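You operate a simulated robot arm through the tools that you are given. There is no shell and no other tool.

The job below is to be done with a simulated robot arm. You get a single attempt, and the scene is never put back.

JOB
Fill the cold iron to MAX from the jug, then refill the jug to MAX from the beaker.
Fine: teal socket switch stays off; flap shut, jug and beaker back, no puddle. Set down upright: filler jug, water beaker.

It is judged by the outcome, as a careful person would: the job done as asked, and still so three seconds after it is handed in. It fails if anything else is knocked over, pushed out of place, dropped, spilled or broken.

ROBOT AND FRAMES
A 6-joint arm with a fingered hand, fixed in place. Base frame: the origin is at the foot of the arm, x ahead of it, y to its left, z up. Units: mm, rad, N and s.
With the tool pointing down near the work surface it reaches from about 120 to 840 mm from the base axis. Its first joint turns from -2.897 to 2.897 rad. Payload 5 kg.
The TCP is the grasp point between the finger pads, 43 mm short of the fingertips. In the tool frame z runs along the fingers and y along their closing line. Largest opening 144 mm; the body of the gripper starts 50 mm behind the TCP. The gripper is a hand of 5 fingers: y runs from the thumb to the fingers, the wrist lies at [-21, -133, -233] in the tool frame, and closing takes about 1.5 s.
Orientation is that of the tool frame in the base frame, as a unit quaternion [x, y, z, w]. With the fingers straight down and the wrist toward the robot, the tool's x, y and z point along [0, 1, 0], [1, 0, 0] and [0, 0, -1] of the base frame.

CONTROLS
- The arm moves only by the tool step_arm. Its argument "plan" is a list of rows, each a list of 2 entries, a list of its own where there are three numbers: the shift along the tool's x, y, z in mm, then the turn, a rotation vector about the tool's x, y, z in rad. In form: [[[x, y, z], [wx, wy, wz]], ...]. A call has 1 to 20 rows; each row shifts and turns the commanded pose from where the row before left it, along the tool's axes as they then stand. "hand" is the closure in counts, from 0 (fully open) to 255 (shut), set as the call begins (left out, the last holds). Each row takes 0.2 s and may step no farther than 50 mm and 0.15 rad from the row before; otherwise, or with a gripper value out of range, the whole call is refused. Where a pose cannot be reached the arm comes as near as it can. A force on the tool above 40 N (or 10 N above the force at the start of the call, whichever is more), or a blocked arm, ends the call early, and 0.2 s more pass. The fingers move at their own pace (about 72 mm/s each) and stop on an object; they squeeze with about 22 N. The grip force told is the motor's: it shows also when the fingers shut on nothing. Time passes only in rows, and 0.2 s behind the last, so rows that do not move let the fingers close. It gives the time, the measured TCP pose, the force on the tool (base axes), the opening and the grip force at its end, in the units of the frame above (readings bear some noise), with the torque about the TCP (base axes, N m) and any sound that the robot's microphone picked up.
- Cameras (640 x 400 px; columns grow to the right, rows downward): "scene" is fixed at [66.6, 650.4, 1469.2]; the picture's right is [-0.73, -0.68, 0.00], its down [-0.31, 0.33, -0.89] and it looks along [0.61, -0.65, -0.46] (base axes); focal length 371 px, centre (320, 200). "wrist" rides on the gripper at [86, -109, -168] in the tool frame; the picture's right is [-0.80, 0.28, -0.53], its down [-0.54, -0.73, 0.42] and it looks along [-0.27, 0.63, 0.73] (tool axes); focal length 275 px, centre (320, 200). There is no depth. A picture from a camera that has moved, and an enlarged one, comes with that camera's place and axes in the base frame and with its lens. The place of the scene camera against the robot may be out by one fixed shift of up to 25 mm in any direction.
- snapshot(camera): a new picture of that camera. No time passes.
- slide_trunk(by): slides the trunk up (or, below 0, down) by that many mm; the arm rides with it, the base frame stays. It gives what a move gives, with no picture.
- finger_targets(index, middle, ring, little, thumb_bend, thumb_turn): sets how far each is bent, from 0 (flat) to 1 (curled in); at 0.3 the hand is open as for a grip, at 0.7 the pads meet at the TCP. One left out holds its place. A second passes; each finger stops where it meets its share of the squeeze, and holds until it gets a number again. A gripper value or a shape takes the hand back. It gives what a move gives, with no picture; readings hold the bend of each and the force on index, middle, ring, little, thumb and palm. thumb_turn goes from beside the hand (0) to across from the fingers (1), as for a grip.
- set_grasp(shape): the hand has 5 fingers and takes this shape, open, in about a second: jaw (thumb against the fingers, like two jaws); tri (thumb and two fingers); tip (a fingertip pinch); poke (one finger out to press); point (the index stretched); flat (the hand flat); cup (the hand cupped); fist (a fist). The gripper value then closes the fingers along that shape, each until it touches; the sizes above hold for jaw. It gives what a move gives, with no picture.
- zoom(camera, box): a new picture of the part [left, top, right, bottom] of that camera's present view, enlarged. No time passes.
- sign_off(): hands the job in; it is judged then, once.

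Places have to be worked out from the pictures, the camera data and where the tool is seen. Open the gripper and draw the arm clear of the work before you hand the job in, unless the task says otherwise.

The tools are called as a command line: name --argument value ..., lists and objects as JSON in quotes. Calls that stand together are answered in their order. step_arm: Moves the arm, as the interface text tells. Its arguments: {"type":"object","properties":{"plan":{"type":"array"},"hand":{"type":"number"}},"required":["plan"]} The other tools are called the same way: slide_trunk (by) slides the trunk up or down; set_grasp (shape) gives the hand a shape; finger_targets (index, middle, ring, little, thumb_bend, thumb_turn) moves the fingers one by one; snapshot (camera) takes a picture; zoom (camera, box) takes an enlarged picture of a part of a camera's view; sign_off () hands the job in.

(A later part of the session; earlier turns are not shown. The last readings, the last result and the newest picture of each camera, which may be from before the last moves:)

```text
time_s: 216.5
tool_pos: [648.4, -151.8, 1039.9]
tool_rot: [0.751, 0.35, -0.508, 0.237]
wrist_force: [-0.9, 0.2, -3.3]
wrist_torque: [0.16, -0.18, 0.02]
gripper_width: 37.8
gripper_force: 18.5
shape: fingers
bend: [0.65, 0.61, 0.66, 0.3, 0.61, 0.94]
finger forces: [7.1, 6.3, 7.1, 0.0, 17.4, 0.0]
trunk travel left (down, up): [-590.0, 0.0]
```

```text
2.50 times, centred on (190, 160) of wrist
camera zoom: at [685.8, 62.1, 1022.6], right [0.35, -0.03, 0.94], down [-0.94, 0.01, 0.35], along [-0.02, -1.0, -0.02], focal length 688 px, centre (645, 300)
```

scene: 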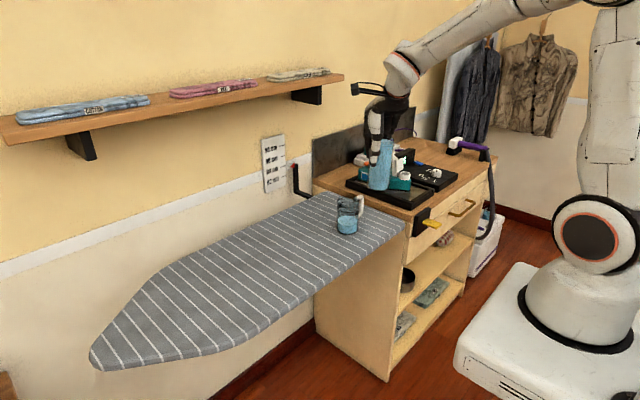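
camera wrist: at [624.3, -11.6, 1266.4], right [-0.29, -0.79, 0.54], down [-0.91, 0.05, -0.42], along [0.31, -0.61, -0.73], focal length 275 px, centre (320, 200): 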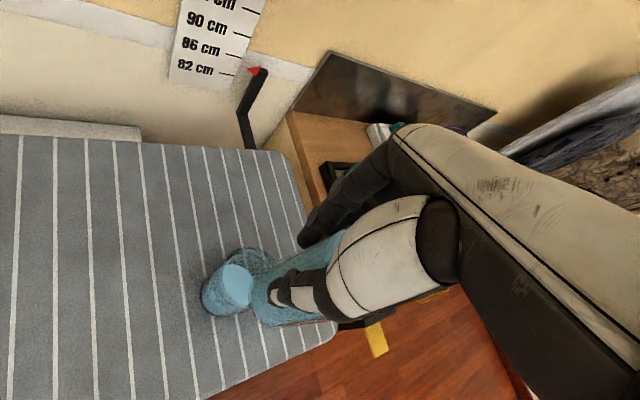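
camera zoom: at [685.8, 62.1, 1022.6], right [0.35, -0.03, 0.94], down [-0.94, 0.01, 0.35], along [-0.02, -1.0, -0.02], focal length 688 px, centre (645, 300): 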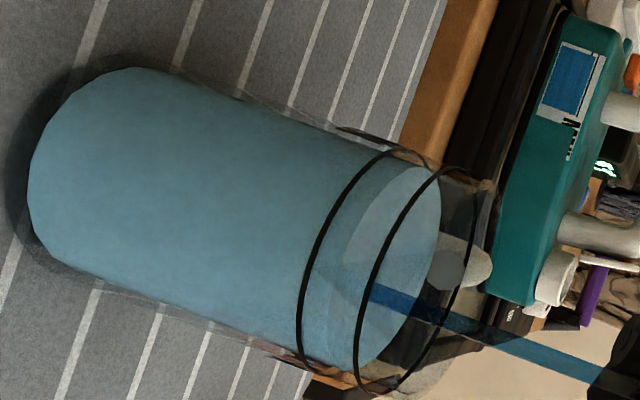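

The level is about a third into the band and still trickling. I wait a little longer.

step_arm --plan '[[[0, 0, 0], [0, 0, 0]], [[0, 0, 0], [0, 0, 0]], [[0, 0, 0], [0, 0, 0]]]'

zoom --camera "scene" --box '[335, 180, 375, 240]'

zoom --camera "wrist" --box '[100, 80, 280, 240]'

```text
time_s: 217.3
tool_pos: [647.1, -150.5, 1039.9]
tool_rot: [0.751, 0.35, -0.508, 0.236]
wrist_force: [-0.4, -0.3, -4.4]
wrist_torque: [0.18, -0.2, -0.02]
gripper_width: 37.6
gripper_force: 18.9
shape: fingers
bend: [0.65, 0.61, 0.66, 0.3, 0.61, 0.94]
finger forces: [7.0, 6.4, 7.1, 0.0, 17.3, 0.0]
trunk travel left (down, up): [-590.0, 0.0]
```

```text
6.67 times, centred on (355, 210) of scene
camera zoom: at [66.6, 650.4, 1469.2], right [-0.73, -0.68, 0.0], down [-0.31, 0.33, -0.89], along [0.61, -0.65, -0.46], focal length 2474 px, centre (87, 133)
```

zoom: 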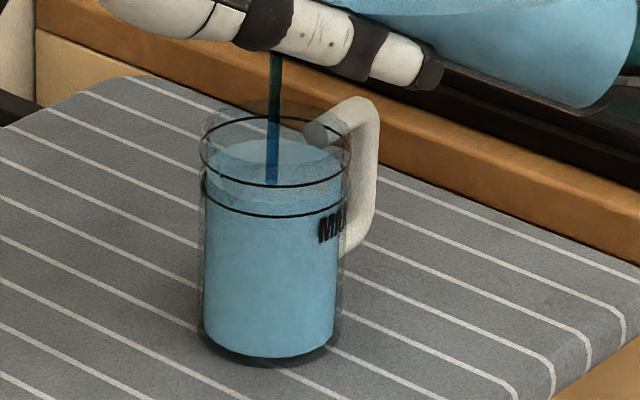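

```text
2.50 times, centred on (190, 160) of wrist
camera zoom: at [685.8, 62.1, 1022.6], right [0.35, -0.03, 0.94], down [-0.94, 0.01, 0.35], along [-0.02, -1.0, -0.02], focal length 688 px, centre (645, 300)
```

zoom: 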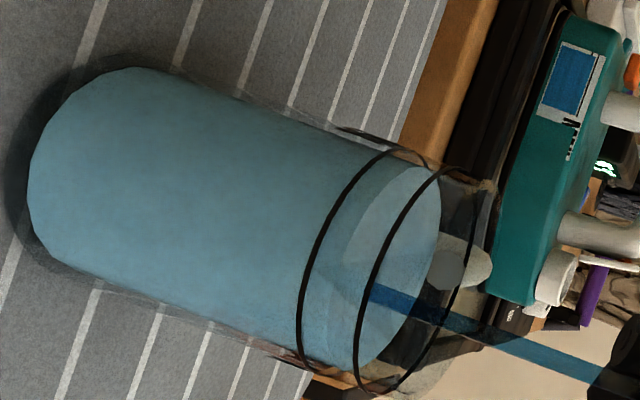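

It is about a third into the band. One last tiny step to centre it, then I tilt back.

step_arm --plan '[[[-0.1, 0, -0.5], [0, -0.015, 0]], [[0, 0, 0], [0, 0, 0]], [[0, 0, 0], [0, 0, 0]], [[0, 0, 0], [0, 0, 0]]]'

zoom --camera "scene" --box '[335, 180, 375, 240]'

```text
time_s: 218.3
tool_pos: [648.6, -150.6, 1041.7]
tool_rot: [0.747, 0.347, -0.514, 0.239]
wrist_force: [0.4, -0.5, -4.1]
wrist_torque: [0.16, -0.22, -0.05]
gripper_width: 37.8
gripper_force: 18.7
shape: fingers
bend: [0.65, 0.61, 0.66, 0.3, 0.61, 0.94]
finger forces: [7.0, 6.3, 7.1, 0.0, 17.2, 0.1]
trunk travel left (down, up): [-590.0, 0.0]
```

```text
6.67 times, centred on (355, 210) of scene
camera zoom: at [66.6, 650.4, 1469.2], right [-0.73, -0.68, 0.0], down [-0.31, 0.33, -0.89], along [0.61, -0.65, -0.46], focal length 2474 px, centre (87, 133)
```

zoom: 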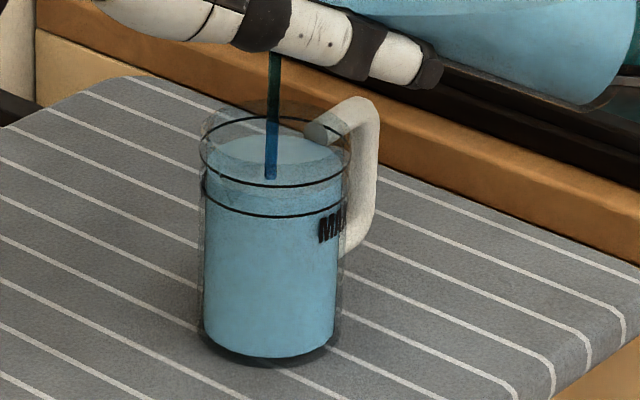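

The level is now mid-band. I tilt the beaker back right away, retreating and rising as it comes upright.

step_arm --plan '[[[2.7, 0, 1.3], [0, 0.08, 0]], [[2.7, 0, 1.3], [0, 0.08, 0]], [[-9, 0, 1.2], [0, 0.08, 0]], [[-8.9, 0, 0.3], [0, 0.08, 0]], [[-10.4, 0, -1.8], [0, 0.08, 0]], [[-10, 0, -3], [0, 0.08, 0]], [[-9.6, 0, -4], [0, 0.08, 0]], [[-9.2, 0, -4.9], [0, 0.08, 0]], [[-8.6, 0, -5.9], [0, 0.08, 0]], [[-7.1, 0, -4.9], [0, 0.08, 0]], [[-5.9, 0, -3.9], [0, 0.08, 0]], [[-4.8, 0, -2.6], [0, 0.08, 0]], [[2.7, 0, 1.3], [0, 0.08, 0]], [[2.7, 0, 1.3], [0, 0.08, 0]], [[2, 0, 1], [0, 0.06, 0]], [[0, 0, 0], [0, 0, 0]]]'

zoom --camera "scene" --box '[310, 110, 430, 250]'

zoom --camera "scene" --box '[335, 180, 375, 240]'

```text
time_s: 221.7
tool_pos: [622.7, -180.5, 1108.2]
tool_rot: [0.906, 0.422, -0.011, 0.005]
wrist_force: [0.2, 1.1, -3.4]
wrist_torque: [0.07, -0.08, 0.0]
gripper_width: 37.6
gripper_force: 18.1
shape: fingers
bend: [0.65, 0.61, 0.66, 0.3, 0.61, 0.94]
finger forces: [5.8, 6.2, 8.4, 0.0, 16.0, 0.1]
trunk travel left (down, up): [-590.0, 0.0]
```

```text
2.86 times, centred on (370, 180) of scene
camera zoom: at [66.6, 650.4, 1469.2], right [-0.73, -0.68, 0.0], down [-0.31, 0.33, -0.89], along [0.61, -0.65, -0.46], focal length 1060 px, centre (177, 257)
```

zoom: 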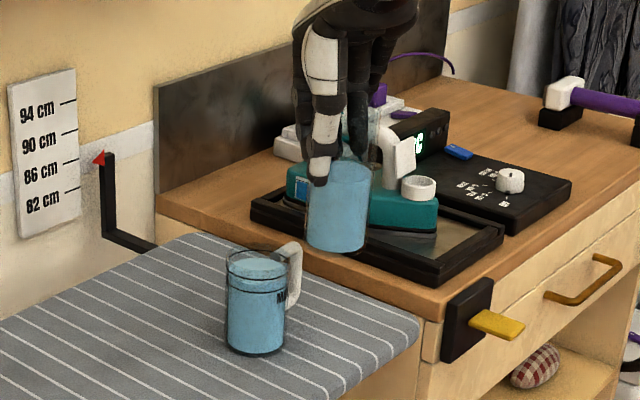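

```text
6.67 times, centred on (355, 210) of scene
camera zoom: at [66.6, 650.4, 1469.2], right [-0.73, -0.68, 0.0], down [-0.31, 0.33, -0.89], along [0.61, -0.65, -0.46], focal length 2474 px, centre (87, 133)
```

zoom: 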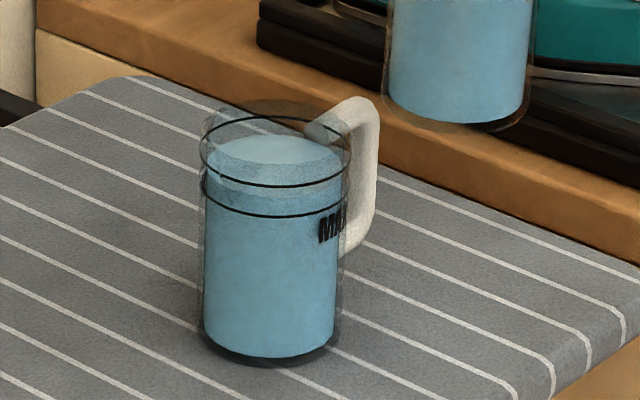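

The jug's level sits between its MAX lines, and no puddle is visible. I raise the beaker and carry it back over the jug to its place.

step_arm --plan '[[[0, 0, -8], [0, 0.012, 0]], [[0, 0, -10], [0, 0.012, 0]], [[4, -2, -6], [0, 0, 0]], [[10, -5, 0], [0, 0, 0]], [[16, -8.2, 0], [0, 0, 0]], [[19, -9.7, 0], [0, 0, 0]], [[19, -9.7, 0], [0, 0, 0]], [[19, -9.7, 0], [0, 0, 0]], [[19, -9.7, 0], [0, 0, 0]], [[19, -9.7, 0], [0, 0, 0]], [[19, -9.7, 0], [0, 0, 0]], [[19, -9.7, 0], [0, 0, 0]], [[19, -9.7, 0], [0, 0, 0]], [[19, -9.7, 0], [0, 0, 0]], [[19, -9.7, 0], [0, 0, 0]], [[19, -9.7, 0], [0, 0, 0]], [[19, -9.7, 0], [0, 0, 0]], [[15, -7.7, 0], [0, 0, 0]], [[12, -6, 0], [0, 0, 0]], [[6.6, -3.6, 0], [0, 0, 0]]]'

step_arm --plan '[[[0, 0, 0], [0, 0, -0.04]], [[0, 0, 0], [0, 0, -0.09]], [[0, 0, 0], [0, 0, -0.11]], [[0, 0, 0], [0, 0, -0.11]], [[0, 0, 0], [0, 0, -0.11]], [[0, 0, 0], [0, 0, -0.11]], [[0, 0, 0], [0, 0, -0.11]], [[0, 0, 0], [0, 0, -0.1]], [[0, 0, 0], [0, 0, -0.06]], [[0, 0, 0], [0, 0, -0.03]], [[0, 0, 0], [0, 0, 0]]]'

snapshot --camera "scene"

```text
time_s: 225.9
tool_pos: [696.7, 139.6, 1131.0]
tool_rot: [0.907, 0.422, -0.001, 0.0]
wrist_force: [-0.1, 0.3, -3.9]
wrist_torque: [0.04, -0.06, 0.01]
gripper_width: 37.4
gripper_force: 17.8
shape: fingers
bend: [0.65, 0.61, 0.66, 0.3, 0.61, 0.94]
finger forces: [5.6, 6.1, 8.6, 0.1, 15.8, 0.0]
trunk travel left (down, up): [-590.0, 0.0]
```

```text
time_s: 228.3
tool_pos: [696.6, 138.2, 1131.0]
tool_rot: [0.644, 0.765, -0.001, 0.0]
wrist_force: [0.5, -0.2, -4.6]
wrist_torque: [0.05, -0.02, 0.0]
gripper_width: 37.2
gripper_force: 18.0
shape: fingers
bend: [0.65, 0.61, 0.66, 0.3, 0.61, 0.94]
finger forces: [5.4, 6.0, 8.5, 0.0, 15.8, 0.0]
trunk travel left (down, up): [-590.0, 0.0]
```

```text
taken
```

scene: 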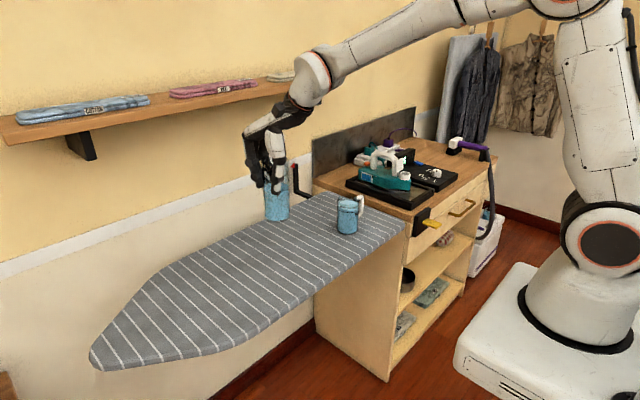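

Over the beaker's place. I descend to just above the board.

step_arm --plan '[[[0, 0, 6], [0, 0, 0]], [[0, 0, 13], [0, 0, 0]], [[0, 0, 18], [0, 0, 0]], [[0, 0, 20], [0, 0, 0]], [[0, 0, 20], [0, 0, 0]], [[0, 0, 18], [0, 0, 0]], [[0, 0, 16], [0, 0, 0]], [[0, 0, 12], [0, 0, 0]], [[0, 0, 8], [0, 0, 0]], [[0, 0, 5], [0, 0, 0]], [[0, 0, 2], [0, 0, 0]], [[0, 0, 0], [0, 0, 0]]]'

zoom --camera "scene" --box '[230, 170, 350, 280]'

```text
time_s: 230.9
tool_pos: [696.6, 138.3, 993.1]
tool_rot: [0.644, 0.765, -0.001, 0.0]
wrist_force: [-0.4, -0.2, -4.3]
wrist_torque: [0.09, -0.03, 0.0]
gripper_width: 36.9
gripper_force: 17.8
shape: fingers
bend: [0.65, 0.61, 0.66, 0.3, 0.61, 0.94]
finger forces: [5.3, 6.0, 8.7, 0.0, 15.9, 0.0]
trunk travel left (down, up): [-590.0, 0.0]
```

```text
3.64 times, centred on (290, 225) of scene
camera zoom: at [66.6, 650.4, 1469.2], right [-0.73, -0.68, 0.0], down [-0.31, 0.33, -0.89], along [0.61, -0.65, -0.46], focal length 1349 px, centre (429, 109)
```

zoom: 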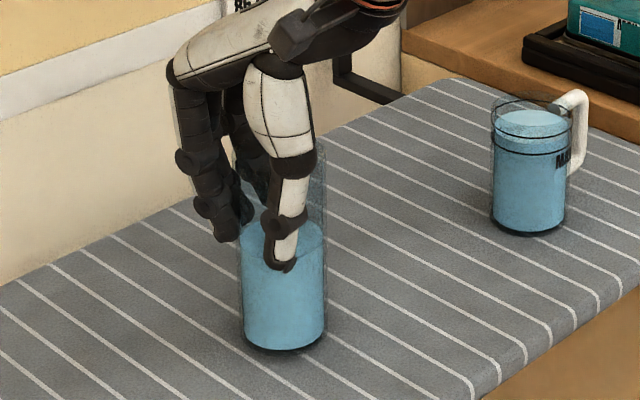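

Its position matches the original within a few millimetres. I lower gently to contact.

step_arm --plan '[[[0, 0, 2], [0, 0, 0]], [[0, 0, 1.5], [0, 0, 0]], [[0, 0, 0], [0, 0, 0]]]'

step_arm --plan '[[[0, 0, 1.2], [0, 0, 0]], [[0, 0, 0], [0, 0, 0]]]'

step_arm --plan '[[[0, 0, 1.2], [0, 0, 0]], [[0, 0, 0], [0, 0, 0]]]'

```text
time_s: 231.7
tool_pos: [697.1, 138.0, 989.1]
tool_rot: [0.644, 0.765, 0.0, 0.001]
wrist_force: [-0.6, 0.6, -4.0]
wrist_torque: [0.06, -0.02, 0.01]
gripper_width: 36.8
gripper_force: 17.7
shape: fingers
bend: [0.65, 0.61, 0.66, 0.3, 0.61, 0.94]
finger forces: [5.3, 6.0, 8.7, 0.0, 15.7, 0.1]
trunk travel left (down, up): [-590.0, 0.0]
```

```text
time_s: 232.3
tool_pos: [696.4, 137.8, 988.2]
tool_rot: [0.644, 0.765, -0.001, 0.0]
wrist_force: [0.6, -0.2, -2.7]
wrist_torque: [0.07, -0.05, 0.0]
gripper_width: 37.1
gripper_force: 18.5
shape: fingers
bend: [0.65, 0.61, 0.66, 0.3, 0.61, 0.94]
finger forces: [5.3, 6.1, 8.8, 0.1, 16.1, 0.1]
trunk travel left (down, up): [-590.0, 0.0]
```

```text
time_s: 232.9
tool_pos: [696.6, 139.8, 988.7]
tool_rot: [0.645, 0.764, 0.0, 0.0]
wrist_force: [0.1, 1.1, 2.3]
wrist_torque: [0.04, 0.0, 0.01]
gripper_width: 37.0
gripper_force: 19.1
shape: fingers
bend: [0.66, 0.61, 0.66, 0.3, 0.62, 0.94]
finger forces: [5.4, 6.1, 9.1, 0.0, 17.4, 0.0]
trunk travel left (down, up): [-590.0, 0.0]
```

The beaker is standing (2.3 N contact). I release it and rise straight up.

finger_targets --index 0.46 --middle 0.46 --ring 0.46 --thumb_bend 0.46

finger_targets --index 0.3 --middle 0.3 --ring 0.3 --thumb_bend 0.3

step_arm --plan '[[[0, 0, -5], [0, 0, 0]], [[0, 0, -12], [0, 0, 0]], [[0, 0, -20], [0, 0, 0]], [[0, 0, -25], [0, 0, 0]], [[0, 0, -25], [0, 0, 0]], [[0, 0, -25], [0, 0, 0]], [[0, 0, -20], [0, 0, 0]], [[0, 0, -8], [0, 0, 0]], [[0, 0, 0], [0, 0, 0]]]'

zoom --camera "scene" --box '[240, 180, 400, 280]'

snapshot --camera "scene"

```text
time_s: 233.9
tool_pos: [696.9, 138.4, 987.6]
tool_rot: [0.644, 0.765, -0.002, 0.0]
wrist_force: [-0.5, 0.3, 0.1]
wrist_torque: [0.02, 0.04, 0.0]
gripper_width: 92.3
gripper_force: 0.1
shape: fingers
bend: [0.46, 0.46, 0.46, 0.3, 0.46, 0.97]
finger forces: [0.1, 0.1, 0.1, 0.0, 0.0, 0.0]
trunk travel left (down, up): [-590.0, 0.0]
```

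```text
time_s: 234.9
tool_pos: [697.5, 137.2, 988.1]
tool_rot: [0.644, 0.765, -0.001, 0.0]
wrist_force: [0.3, -0.3, -0.7]
wrist_torque: [0.0, -0.01, 0.01]
gripper_width: 149.2
gripper_force: 0.1
shape: fingers
bend: [0.3, 0.3, 0.3, 0.3, 0.3, 0.97]
finger forces: [0.0, 0.1, 0.0, 0.0, 0.0, 0.1]
trunk travel left (down, up): [-590.0, 0.0]
```

```text
time_s: 236.9
tool_pos: [697.7, 139.0, 1127.8]
tool_rot: [0.644, 0.765, -0.002, 0.0]
wrist_force: [0.6, 0.0, 0.1]
wrist_torque: [0.03, 0.0, -0.02]
gripper_width: 149.0
gripper_force: 0.1
shape: fingers
bend: [0.3, 0.3, 0.3, 0.3, 0.3, 0.97]
finger forces: [0.0, 0.1, 0.0, 0.0, 0.0, 0.0]
trunk travel left (down, up): [-590.0, 0.0]
```

```text
4.00 times, centred on (320, 230) of scene
camera zoom: at [66.6, 650.4, 1469.2], right [-0.73, -0.68, 0.0], down [-0.31, 0.33, -0.89], along [0.61, -0.65, -0.46], focal length 1484 px, centre (320, 80)
```

zoom: 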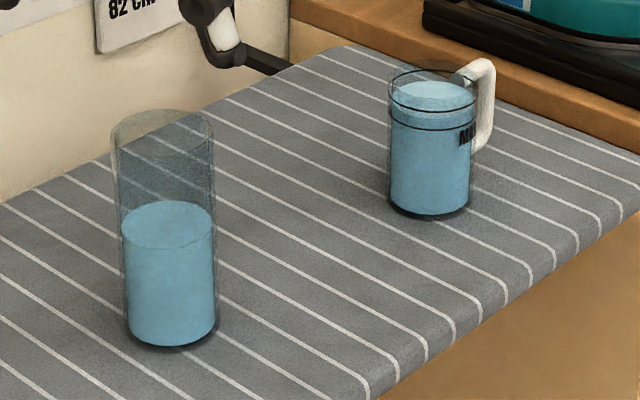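

```text
taken
```

scene: 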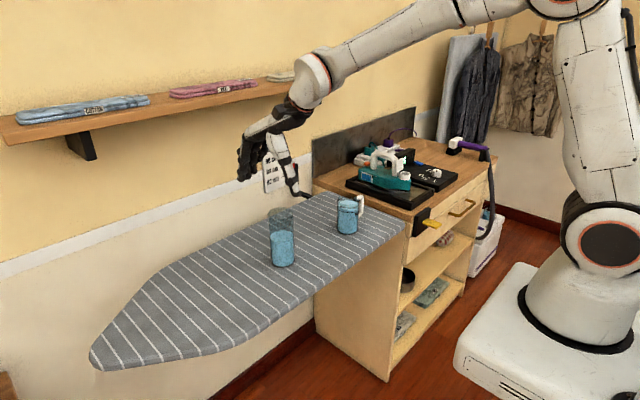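

Both vessels stand upright in place and the jug is at MAX. Next I close the iron's flap: I move the hand over toward the iron, high up.

step_arm --plan '[[[-5, -2, -12], [0, 0, 0]], [[-14, -5, -15], [0, 0, 0]], [[-24, -8, -5], [0, 0, 0]], [[-29, -9.7, 0], [0, 0, 0]], [[-29, -9.7, 0], [0, 0, 0]], [[-29, -9.7, 0], [0, 0, 0]], [[-29, -9.7, 0], [0, 0, 0]], [[-29, -9.7, 0], [0, 0, 0]], [[-29, -9.7, 0], [0, 0, 0]], [[-29, -9.7, 0], [0, 0, 0]], [[-29, -9.7, 0], [0, 0, 0]], [[-29, -9.7, 0], [0, 0, 0]], [[-29, -9.7, 0], [0, 0, 0]], [[-29, -9.7, 0], [0, 0, 0]], [[-29, -9.7, 0], [0, 0, 0]], [[-29, -9.7, 0], [0, 0, 0]], [[-29, -9.7, 0], [0, 0, 0]], [[-29, -9.7, 0], [0, 0, 0]], [[-29, -9.7, 0], [0, 0, 0]], [[-29, -9.7, 0], [0, 0, 0]]]'

step_arm --plan '[[[-27, -9, 0], [0, 0, 0]], [[-27, -9, 0], [0, 0, 0]], [[-20, -7, 0], [0, 0, 0.06]], [[-10, -4, 0], [0, 0, 0.06]], [[0, 0, 0], [0, 0, 0.05]], [[0, 0, 0], [0, 0, 0]]]'

set_grasp --shape "point"

snapshot --camera "wrist"

zoom --camera "scene" --box '[340, 60, 480, 190]'

```text
time_s: 241.1
tool_pos: [611.3, -419.8, 1160.1]
tool_rot: [0.644, 0.765, -0.001, 0.0]
wrist_force: [-0.8, -0.1, 0.1]
wrist_torque: [0.05, 0.02, -0.02]
gripper_width: 149.4
gripper_force: 0.0
shape: fingers
bend: [0.3, 0.3, 0.3, 0.3, 0.3, 0.98]
finger forces: [0.0, 0.0, 0.0, 0.1, 0.1, 0.0]
trunk travel left (down, up): [-590.0, 0.0]
```

```text
time_s: 242.5
tool_pos: [595.1, -506.6, 1161.2]
tool_rot: [0.707, 0.707, -0.002, 0.0]
wrist_force: [-1.1, 0.7, 0.6]
wrist_torque: [0.0, -0.01, 0.02]
gripper_width: 149.2
gripper_force: 0.0
shape: fingers
bend: [0.3, 0.3, 0.3, 0.3, 0.3, 0.98]
finger forces: [0.0, 0.1, 0.1, 0.0, 0.1, 0.1]
trunk travel left (down, up): [-590.0, 0.0]
```

```text
time_s: 243.4
tool_pos: [596.0, -507.6, 1160.9]
tool_rot: [0.707, 0.708, -0.001, 0.0]
wrist_force: [0.1, 0.0, 0.5]
wrist_torque: [-0.03, 0.01, -0.01]
gripper_width: 136.2
gripper_force: 0.0
shape: point
bend: [0.19, 1.0, 1.0, 1.0, 0.98, 0.88]
finger forces: [0.0, 0.1, 0.0, 0.1, 0.0, 0.0]
trunk travel left (down, up): [-590.0, 0.0]
```

```text
taken
camera wrist: at [487.4, -421.5, 1328.6], right [0.28, -0.8, 0.53], down [-0.73, -0.54, -0.42], along [0.63, -0.27, -0.73], focal length 275 px, centre (320, 200)
```

wrist: 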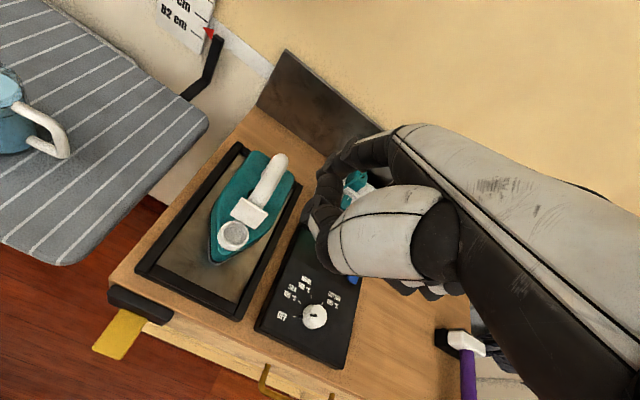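

```text
3.08 times, centred on (410, 125) of scene
camera zoom: at [66.6, 650.4, 1469.2], right [-0.73, -0.68, 0.0], down [-0.31, 0.33, -0.89], along [0.61, -0.65, -0.46], focal length 1142 px, centre (43, 431)
```

zoom: 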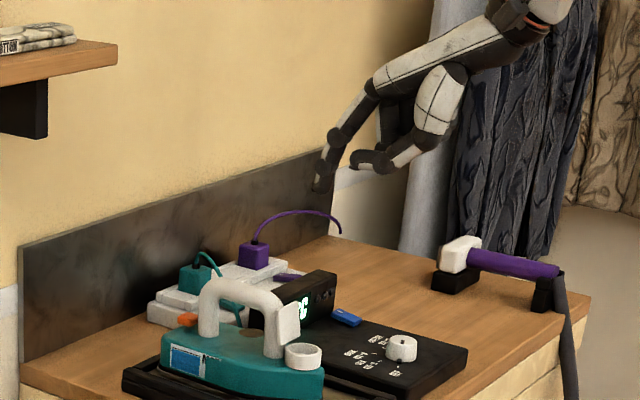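

The index's last segment points straight down, good for hooking the flap's rear. I zoom the wrist view on the flap to locate its edges.

zoom --camera "wrist" --box '[205, 145, 305, 270]'

zoom --camera "scene" --box '[390, 145, 430, 185]'

zoom --camera "wrist" --box '[290, 110, 440, 260]'

```text
3.20 times, centred on (255, 208) of wrist
camera zoom: at [487.4, -421.5, 1328.6], right [0.28, -0.8, 0.53], down [-0.73, -0.54, -0.42], along [0.63, -0.27, -0.73], focal length 881 px, centre (528, 176)
```

zoom: 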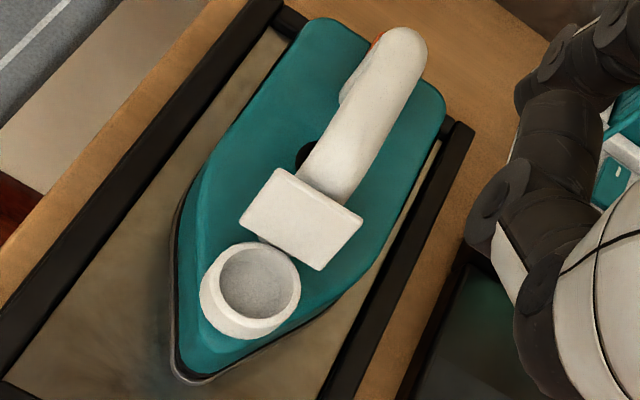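

```text
10.00 times, centred on (410, 165) of scene
camera zoom: at [66.6, 650.4, 1469.2], right [-0.73, -0.68, 0.0], down [-0.31, 0.33, -0.89], along [0.61, -0.65, -0.46], focal length 3711 px, centre (-580, 550)
```

zoom: 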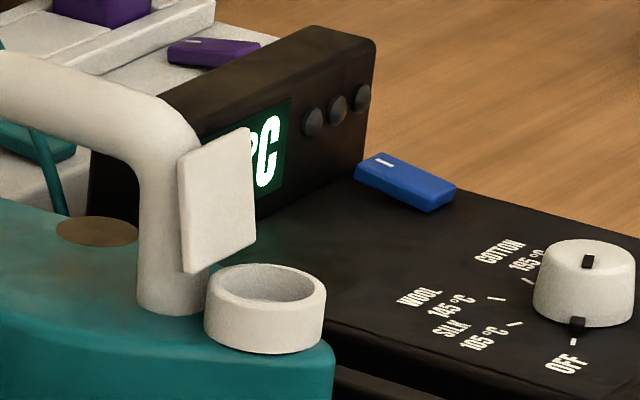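

```text
2.67 times, centred on (365, 185) of wrist
camera zoom: at [487.4, -421.5, 1328.6], right [0.28, -0.8, 0.53], down [-0.73, -0.54, -0.42], along [0.63, -0.27, -0.73], focal length 734 px, centre (200, 240)
```

zoom: 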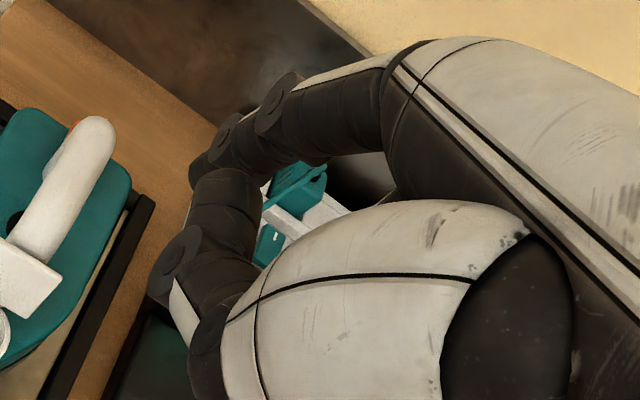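

The flap's top edge is at x≈702, z≈993, y from -480 to -437, and the fingertip sits at TCP + (92, 23, -37). I bring the index above the point just behind the flap's -y corner.

step_arm --plan '[[[0.4, 5, 10], [0, 0, 0]], [[0.5, 7, 20], [0, 0, 0]], [[0.5, 7, 20], [0, 0, 0]], [[0.5, 6, 18], [0, 0, 0]], [[0.4, 5.3, 12], [0, 0, 0]], [[0, 0, 6], [0, 0, 0]], [[0, 0, 0], [0, 0, 0]]]'

zoom --camera "scene" --box '[380, 110, 450, 185]'

zoom --camera "wrist" --box '[170, 100, 370, 300]'

```text
time_s: 245.0
tool_pos: [626.1, -504.7, 1074.4]
tool_rot: [0.708, 0.707, -0.001, 0.0]
wrist_force: [-0.4, -0.2, -0.5]
wrist_torque: [0.01, 0.01, 0.03]
gripper_width: 136.2
gripper_force: 0.1
shape: point
bend: [0.19, 1.0, 1.0, 1.0, 0.98, 0.88]
finger forces: [0.0, 0.0, 0.1, 0.0, 0.0, 0.1]
trunk travel left (down, up): [-590.0, 0.0]
```

```text
5.33 times, centred on (415, 148) of scene
camera zoom: at [66.6, 650.4, 1469.2], right [-0.73, -0.68, 0.0], down [-0.31, 0.33, -0.89], along [0.61, -0.65, -0.46], focal length 1979 px, centre (-187, 480)
```

zoom: 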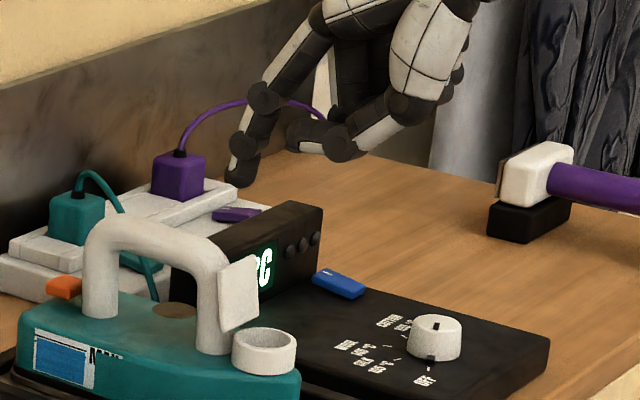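

```text
2.00 times, centred on (270, 200) of wrist
camera zoom: at [517.4, -419.1, 1242.4], right [0.28, -0.8, 0.54], down [-0.73, -0.54, -0.42], along [0.63, -0.27, -0.73], focal length 551 px, centre (420, 200)
```

zoom: 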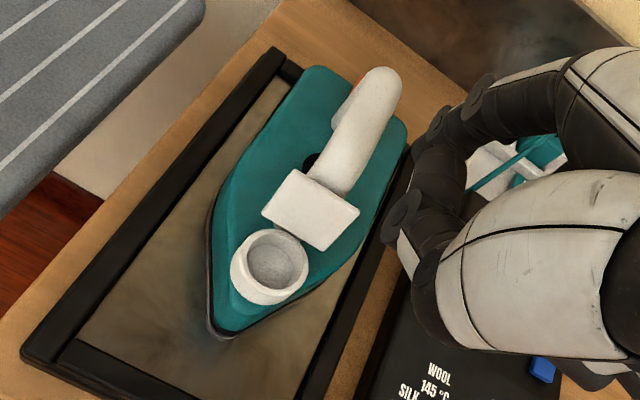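

The fingertip is where predicted, just behind the flap's corner and above it. I descend about 59 mm so it sits behind the flap.

step_arm --plan '[[[0, 0, 8], [0, 0, 0]], [[0, 0, 14], [0, 0, 0]], [[0, 0, 14], [0, 0, 0]], [[0, 0, 10], [0, 0, 0]], [[0, 0, 0], [0, 0, 0]]]'

zoom --camera "scene" --box '[390, 130, 440, 180]'

zoom --camera "wrist" --box '[200, 130, 340, 270]'

```text
time_s: 246.2
tool_pos: [626.4, -505.1, 1027.5]
tool_rot: [0.708, 0.707, -0.002, 0.0]
wrist_force: [-0.4, 0.2, -0.2]
wrist_torque: [0.02, -0.03, -0.04]
gripper_width: 136.3
gripper_force: 0.1
shape: point
bend: [0.19, 1.0, 1.0, 1.0, 0.98, 0.88]
finger forces: [0.1, 0.1, 0.0, 0.0, 0.1, 0.0]
trunk travel left (down, up): [-590.0, 0.0]
```

```text
8.00 times, centred on (415, 155) of scene
camera zoom: at [66.6, 650.4, 1469.2], right [-0.73, -0.68, 0.0], down [-0.31, 0.33, -0.89], along [0.61, -0.65, -0.46], focal length 2969 px, centre (-440, 560)
```

zoom: 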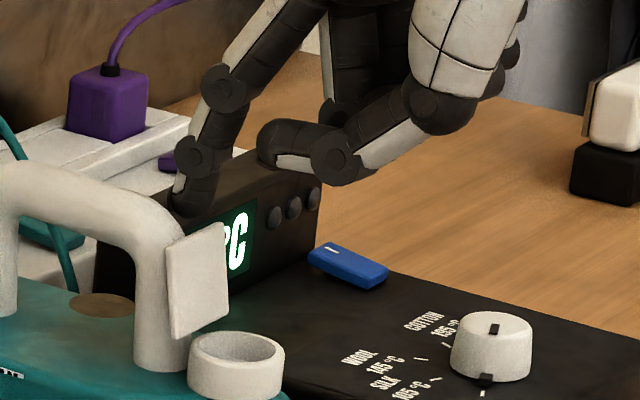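

```text
2.86 times, centred on (270, 200) of wrist
camera zoom: at [517.5, -419.1, 1196.5], right [0.28, -0.8, 0.53], down [-0.73, -0.54, -0.42], along [0.63, -0.27, -0.73], focal length 786 px, centre (463, 200)
```

zoom: 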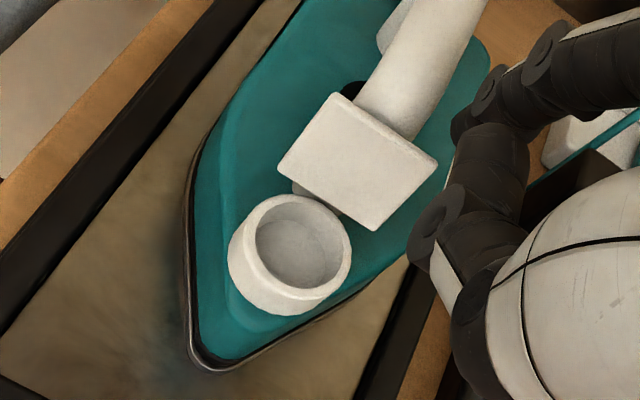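

The fingertip is just behind and outside the flap's corner. I go down 12 mm more, then pull slowly toward the robot and watch.

step_arm --plan '[[[1, 0, 6], [0, 0, 0]], [[1, 0, 6], [0, 0, 0]], [[0, -5, 0], [0, 0, 0]], [[0, -5, 0], [0, 0, 0]], [[0, 0, 0], [0, 0, 0]]]'

zoom --camera "scene" --box '[390, 130, 440, 180]'

zoom --camera "wrist" --box '[200, 130, 340, 270]'

```text
time_s: 247.4
tool_pos: [616.5, -504.6, 1016.6]
tool_rot: [0.707, 0.707, -0.001, -0.001]
wrist_force: [0.5, -0.2, -0.5]
wrist_torque: [-0.02, -0.03, -0.04]
gripper_width: 0.0
gripper_force: 0.1
shape: point
bend: [0.19, 1.0, 1.0, 1.0, 0.98, 0.88]
finger forces: [0.2, 0.1, 0.0, 0.1, 0.1, 0.0]
trunk travel left (down, up): [-590.0, 0.0]
```

```text
8.00 times, centred on (415, 155) of scene
camera zoom: at [66.6, 650.4, 1469.2], right [-0.73, -0.68, 0.0], down [-0.31, 0.33, -0.89], along [0.61, -0.65, -0.46], focal length 2969 px, centre (-440, 560)
```

zoom: 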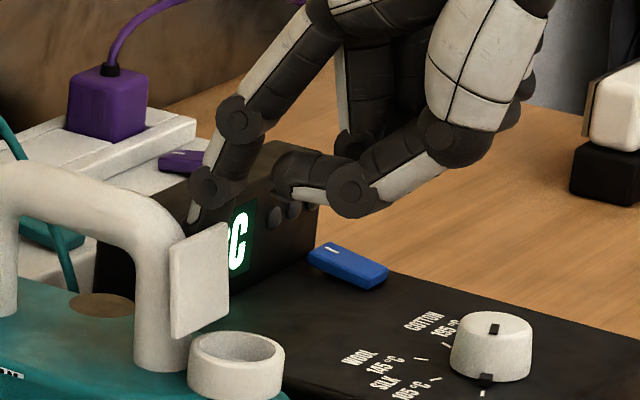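

```text
2.86 times, centred on (270, 200) of wrist
camera zoom: at [507.3, -417.4, 1184.7], right [0.28, -0.8, 0.53], down [-0.73, -0.54, -0.42], along [0.63, -0.27, -0.73], focal length 786 px, centre (463, 200)
```

zoom: 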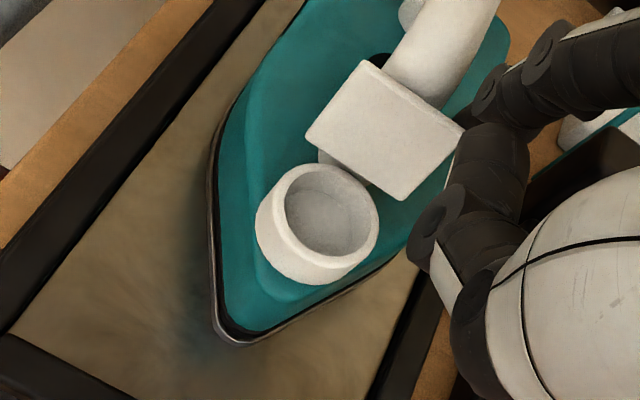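

The fingertip is behind the flap. I keep pulling toward the robot.

step_arm --plan '[[[0, -4, 0], [0, 0, 0]], [[0, -4, 0], [0, 0, 0]], [[0, -4, 0], [0, 0, 0]], [[0, 0, 0], [0, 0, 0]]]'

zoom --camera "scene" --box '[390, 130, 440, 180]'

zoom --camera "wrist" --box '[200, 130, 340, 270]'

```text
time_s: 248.4
tool_pos: [602.9, -503.9, 1017.8]
tool_rot: [0.707, 0.707, -0.001, 0.0]
wrist_force: [0.3, -0.6, -0.9]
wrist_torque: [-0.02, 0.01, 0.0]
gripper_width: 0.0
gripper_force: 0.1
shape: point
bend: [0.19, 1.0, 1.0, 1.0, 0.98, 0.88]
finger forces: [0.2, 0.0, 0.0, 0.0, 0.0, 0.1]
trunk travel left (down, up): [-590.0, 0.0]
```

```text
8.00 times, centred on (415, 155) of scene
camera zoom: at [66.6, 650.4, 1469.2], right [-0.73, -0.68, 0.0], down [-0.31, 0.33, -0.89], along [0.61, -0.65, -0.46], focal length 2969 px, centre (-440, 560)
```

zoom: 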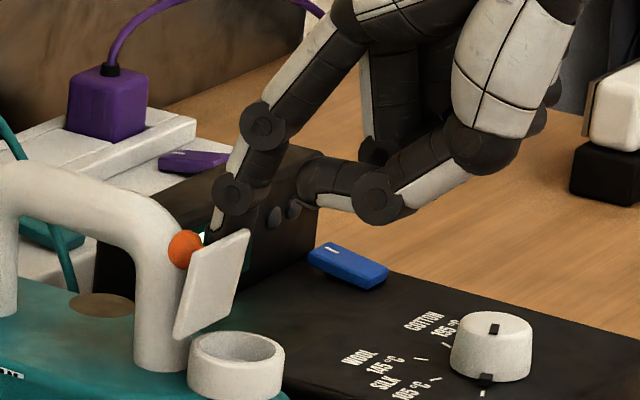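

```text
2.86 times, centred on (270, 200) of wrist
camera zoom: at [495.2, -417.4, 1184.5], right [0.28, -0.8, 0.54], down [-0.73, -0.54, -0.42], along [0.63, -0.27, -0.73], focal length 786 px, centre (463, 200)
```

zoom: 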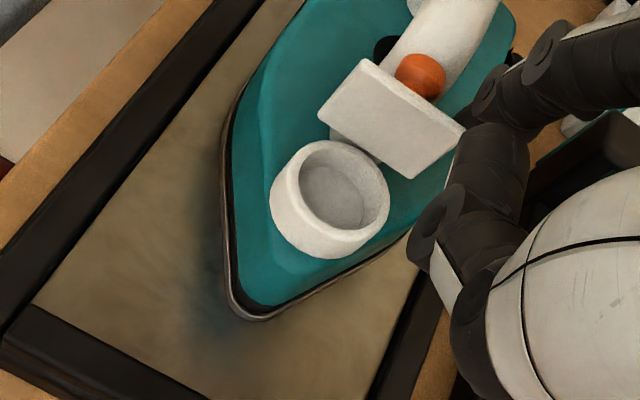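

The flap is swinging forward with negligible force. I continue.

step_arm --plan '[[[0, -5, 0], [0, 0, 0]], [[0, -5, 0], [0, 0, 0]], [[0, -5, 1], [0, 0, 0]], [[0, 0, 0], [0, 0, 0]]]'

zoom --camera "scene" --box '[390, 130, 440, 180]'

```text
time_s: 249.4
tool_pos: [589.5, -503.6, 1015.3]
tool_rot: [0.707, 0.707, 0.0, 0.0]
wrist_force: [-1.2, -0.5, 0.3]
wrist_torque: [0.04, -0.03, 0.04]
gripper_width: 0.0
gripper_force: 0.0
shape: point
bend: [0.19, 1.0, 1.0, 1.0, 0.98, 0.88]
finger forces: [0.1, 0.0, 0.0, 0.1, 0.0, 0.0]
trunk travel left (down, up): [-590.0, 0.0]
```

```text
8.00 times, centred on (415, 155) of scene
camera zoom: at [66.6, 650.4, 1469.2], right [-0.73, -0.68, 0.0], down [-0.31, 0.33, -0.89], along [0.61, -0.65, -0.46], focal length 2969 px, centre (-440, 560)
```

zoom: 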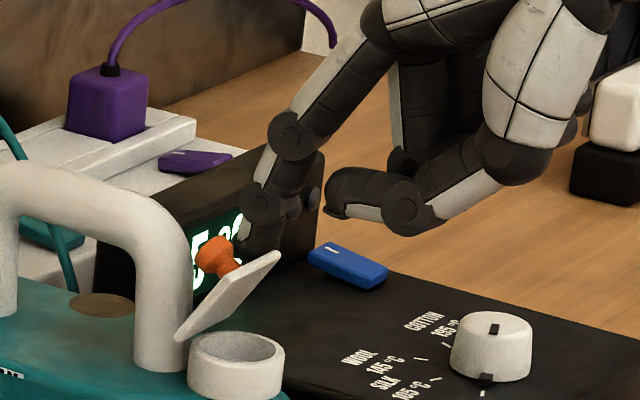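

The flap is now about half closed. I follow it forward and down.

step_arm --plan '[[[0, -5, 4], [0, 0, 0]], [[0, -4, 5], [0, 0, 0]], [[0, -3, 5], [0, 0, 0]], [[0, 0, 0], [0, 0, 0]]]'

zoom --camera "scene" --box '[390, 130, 440, 180]'

```text
time_s: 250.4
tool_pos: [575.8, -503.7, 1002.2]
tool_rot: [0.707, 0.707, -0.001, 0.0]
wrist_force: [-0.5, 0.6, 0.2]
wrist_torque: [0.0, -0.04, 0.0]
gripper_width: 0.2
gripper_force: 0.2
shape: point
bend: [0.19, 1.0, 1.0, 1.0, 0.98, 0.88]
finger forces: [0.0, 0.0, 0.0, 0.0, 0.1, 0.0]
trunk travel left (down, up): [-590.0, 0.0]
```

```text
8.00 times, centred on (415, 155) of scene
camera zoom: at [66.6, 650.4, 1469.2], right [-0.73, -0.68, 0.0], down [-0.31, 0.33, -0.89], along [0.61, -0.65, -0.46], focal length 2969 px, centre (-440, 560)
```

zoom: 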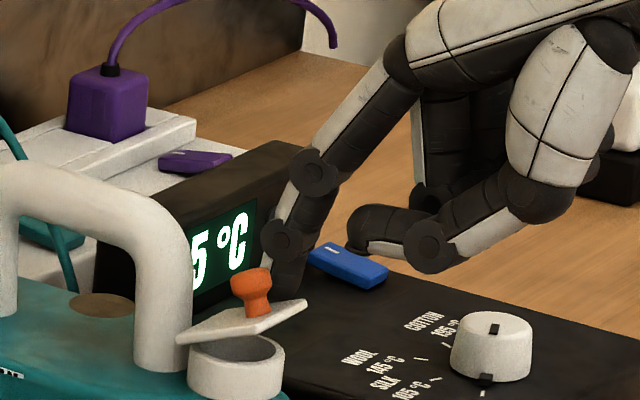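

The flap is nearly shut. I lift the finger, move it above the orange knob and press lightly down on it.

step_arm --plan '[[[0, 0, -10], [0, 0, 0]], [[0, 0, -15], [0, 0, 0]], [[0, 0, -12], [0, 0, 0]], [[8, -4, 0], [0, 0, 0]], [[10, -5, 0], [0, 0, 0]], [[5, -2, 0], [0, 0, 0]], [[0, 0, 0], [0, 0, 0]]]'

zoom --camera "scene" --box '[390, 130, 440, 180]'

zoom --camera "wrist" --box '[220, 120, 380, 280]'

```text
time_s: 252.0
tool_pos: [566.3, -479.7, 1038.1]
tool_rot: [0.707, 0.707, -0.001, 0.0]
wrist_force: [0.3, 0.1, 0.3]
wrist_torque: [-0.02, -0.02, 0.01]
gripper_width: 0.0
gripper_force: 0.0
shape: point
bend: [0.19, 1.0, 1.0, 1.0, 0.98, 0.88]
finger forces: [0.1, 0.0, 0.0, 0.0, 0.0, 0.0]
trunk travel left (down, up): [-590.0, 0.0]
```

```text
8.00 times, centred on (415, 155) of scene
camera zoom: at [66.6, 650.4, 1469.2], right [-0.73, -0.68, 0.0], down [-0.31, 0.33, -0.89], along [0.61, -0.65, -0.46], focal length 2969 px, centre (-440, 560)
```

zoom: 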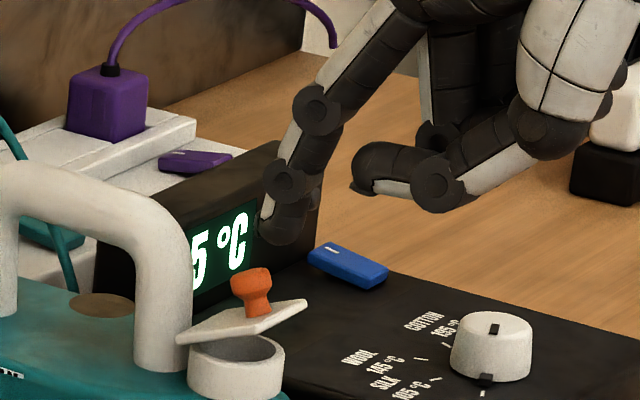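

```text
2.50 times, centred on (300, 200) of wrist
camera zoom: at [457.4, -393.9, 1206.3], right [0.29, -0.8, 0.53], down [-0.73, -0.54, -0.42], along [0.63, -0.27, -0.73], focal length 688 px, centre (370, 200)
```

zoom: 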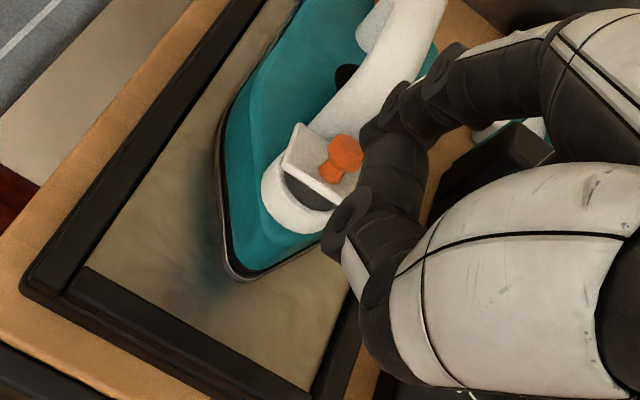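

The flap stays at about 20°, so it needs pressing. The knob is at about (667, -458); I move 5 mm forward and press down in small steps.

step_arm --plan '[[[-1, 5, 0], [0, 0, 0]], [[0, 0, 5], [0, 0, 0]], [[0, 0, 5], [0, 0, 0]], [[0, 0, 4], [0, 0, 0]], [[0, 0, 0], [0, 0, 0]]]'

zoom --camera "scene" --box '[390, 130, 440, 180]'

```text
time_s: 253.2
tool_pos: [570.4, -480.2, 1024.8]
tool_rot: [0.707, 0.707, -0.001, 0.0]
wrist_force: [0.2, 0.1, 0.8]
wrist_torque: [0.03, -0.03, -0.02]
gripper_width: 136.3
gripper_force: 0.0
shape: point
bend: [0.19, 1.0, 1.0, 1.0, 0.98, 0.88]
finger forces: [0.3, 0.0, 0.0, 0.0, 0.0, 0.1]
trunk travel left (down, up): [-590.0, 0.0]
```

```text
8.00 times, centred on (415, 155) of scene
camera zoom: at [66.6, 650.4, 1469.2], right [-0.73, -0.68, 0.0], down [-0.31, 0.33, -0.89], along [0.61, -0.65, -0.46], focal length 2969 px, centre (-440, 560)
```

zoom: 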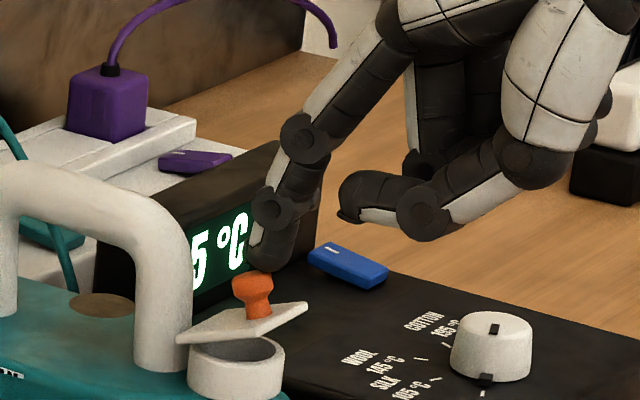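

The fingertip has reached the knob's top. I shift 3 mm to centre it and press further down.

step_arm --plan '[[[3, 1, 0], [0, 0, 0]], [[0, -1, 4], [0, 0, 0]], [[0, -1, 4], [0, 0, 0]], [[0, -1, 3], [0, 0, 0]], [[0, 0, 0], [0, 0, 0]]]'

zoom --camera "scene" --box '[390, 130, 440, 180]'

```text
time_s: 254.4
tool_pos: [568.6, -478.2, 1013.7]
tool_rot: [0.707, 0.707, 0.0, -0.001]
wrist_force: [-1.7, 0.0, 0.4]
wrist_torque: [0.03, -0.01, 0.04]
gripper_width: 136.0
gripper_force: 0.0
shape: point
bend: [0.19, 1.0, 1.0, 1.0, 0.98, 0.88]
finger forces: [0.1, 0.0, 0.1, 0.0, 0.0, 0.0]
trunk travel left (down, up): [-590.0, 0.0]
```

```text
8.00 times, centred on (415, 155) of scene
camera zoom: at [66.6, 650.4, 1469.2], right [-0.73, -0.68, 0.0], down [-0.31, 0.33, -0.89], along [0.61, -0.65, -0.46], focal length 2969 px, centre (-440, 560)
```

zoom: 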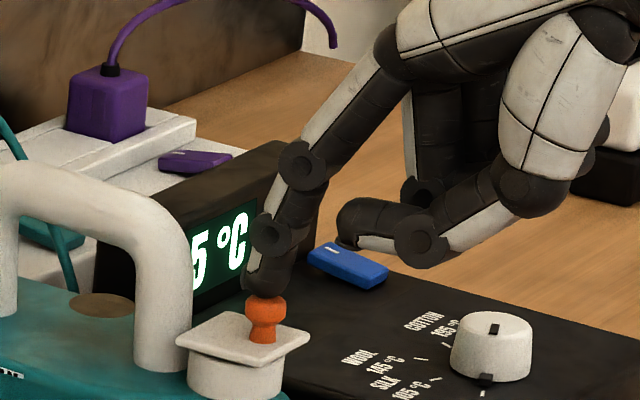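

The flap looks shut. I press 2 mm more to confirm it is seated.

step_arm --plan '[[[0, 0, 1.5], [0, 0, 0]], [[0, 0, 1.5], [0, 0, 0]], [[0, 0, 0], [0, 0, 0]]]'

zoom --camera "scene" --box '[395, 155, 425, 180]'

```text
time_s: 255.2
tool_pos: [568.6, -478.5, 1010.8]
tool_rot: [0.707, 0.707, -0.001, 0.0]
wrist_force: [0.4, -0.2, 1.8]
wrist_torque: [0.05, -0.17, -0.01]
gripper_width: 0.0
gripper_force: 0.1
shape: point
bend: [0.19, 1.0, 1.0, 1.0, 0.98, 0.88]
finger forces: [2.1, 0.0, 0.0, 0.0, 0.0, 0.0]
trunk travel left (down, up): [-590.0, 0.0]
```

```text
16.00 times, centred on (410, 168) of scene
camera zoom: at [66.6, 650.4, 1469.2], right [-0.73, -0.68, 0.0], down [-0.31, 0.33, -0.89], along [0.61, -0.65, -0.46], focal length 5937 px, centre (-1120, 720)
```

zoom: 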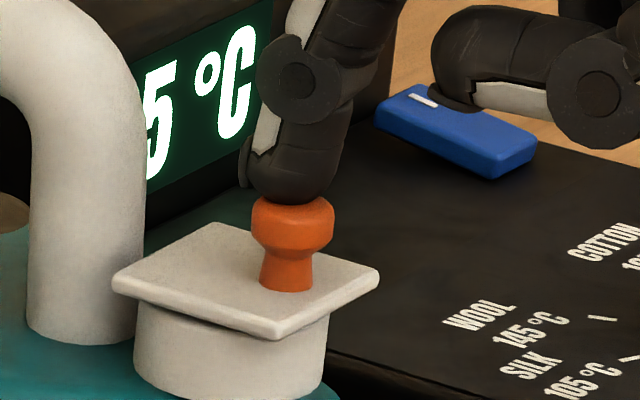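

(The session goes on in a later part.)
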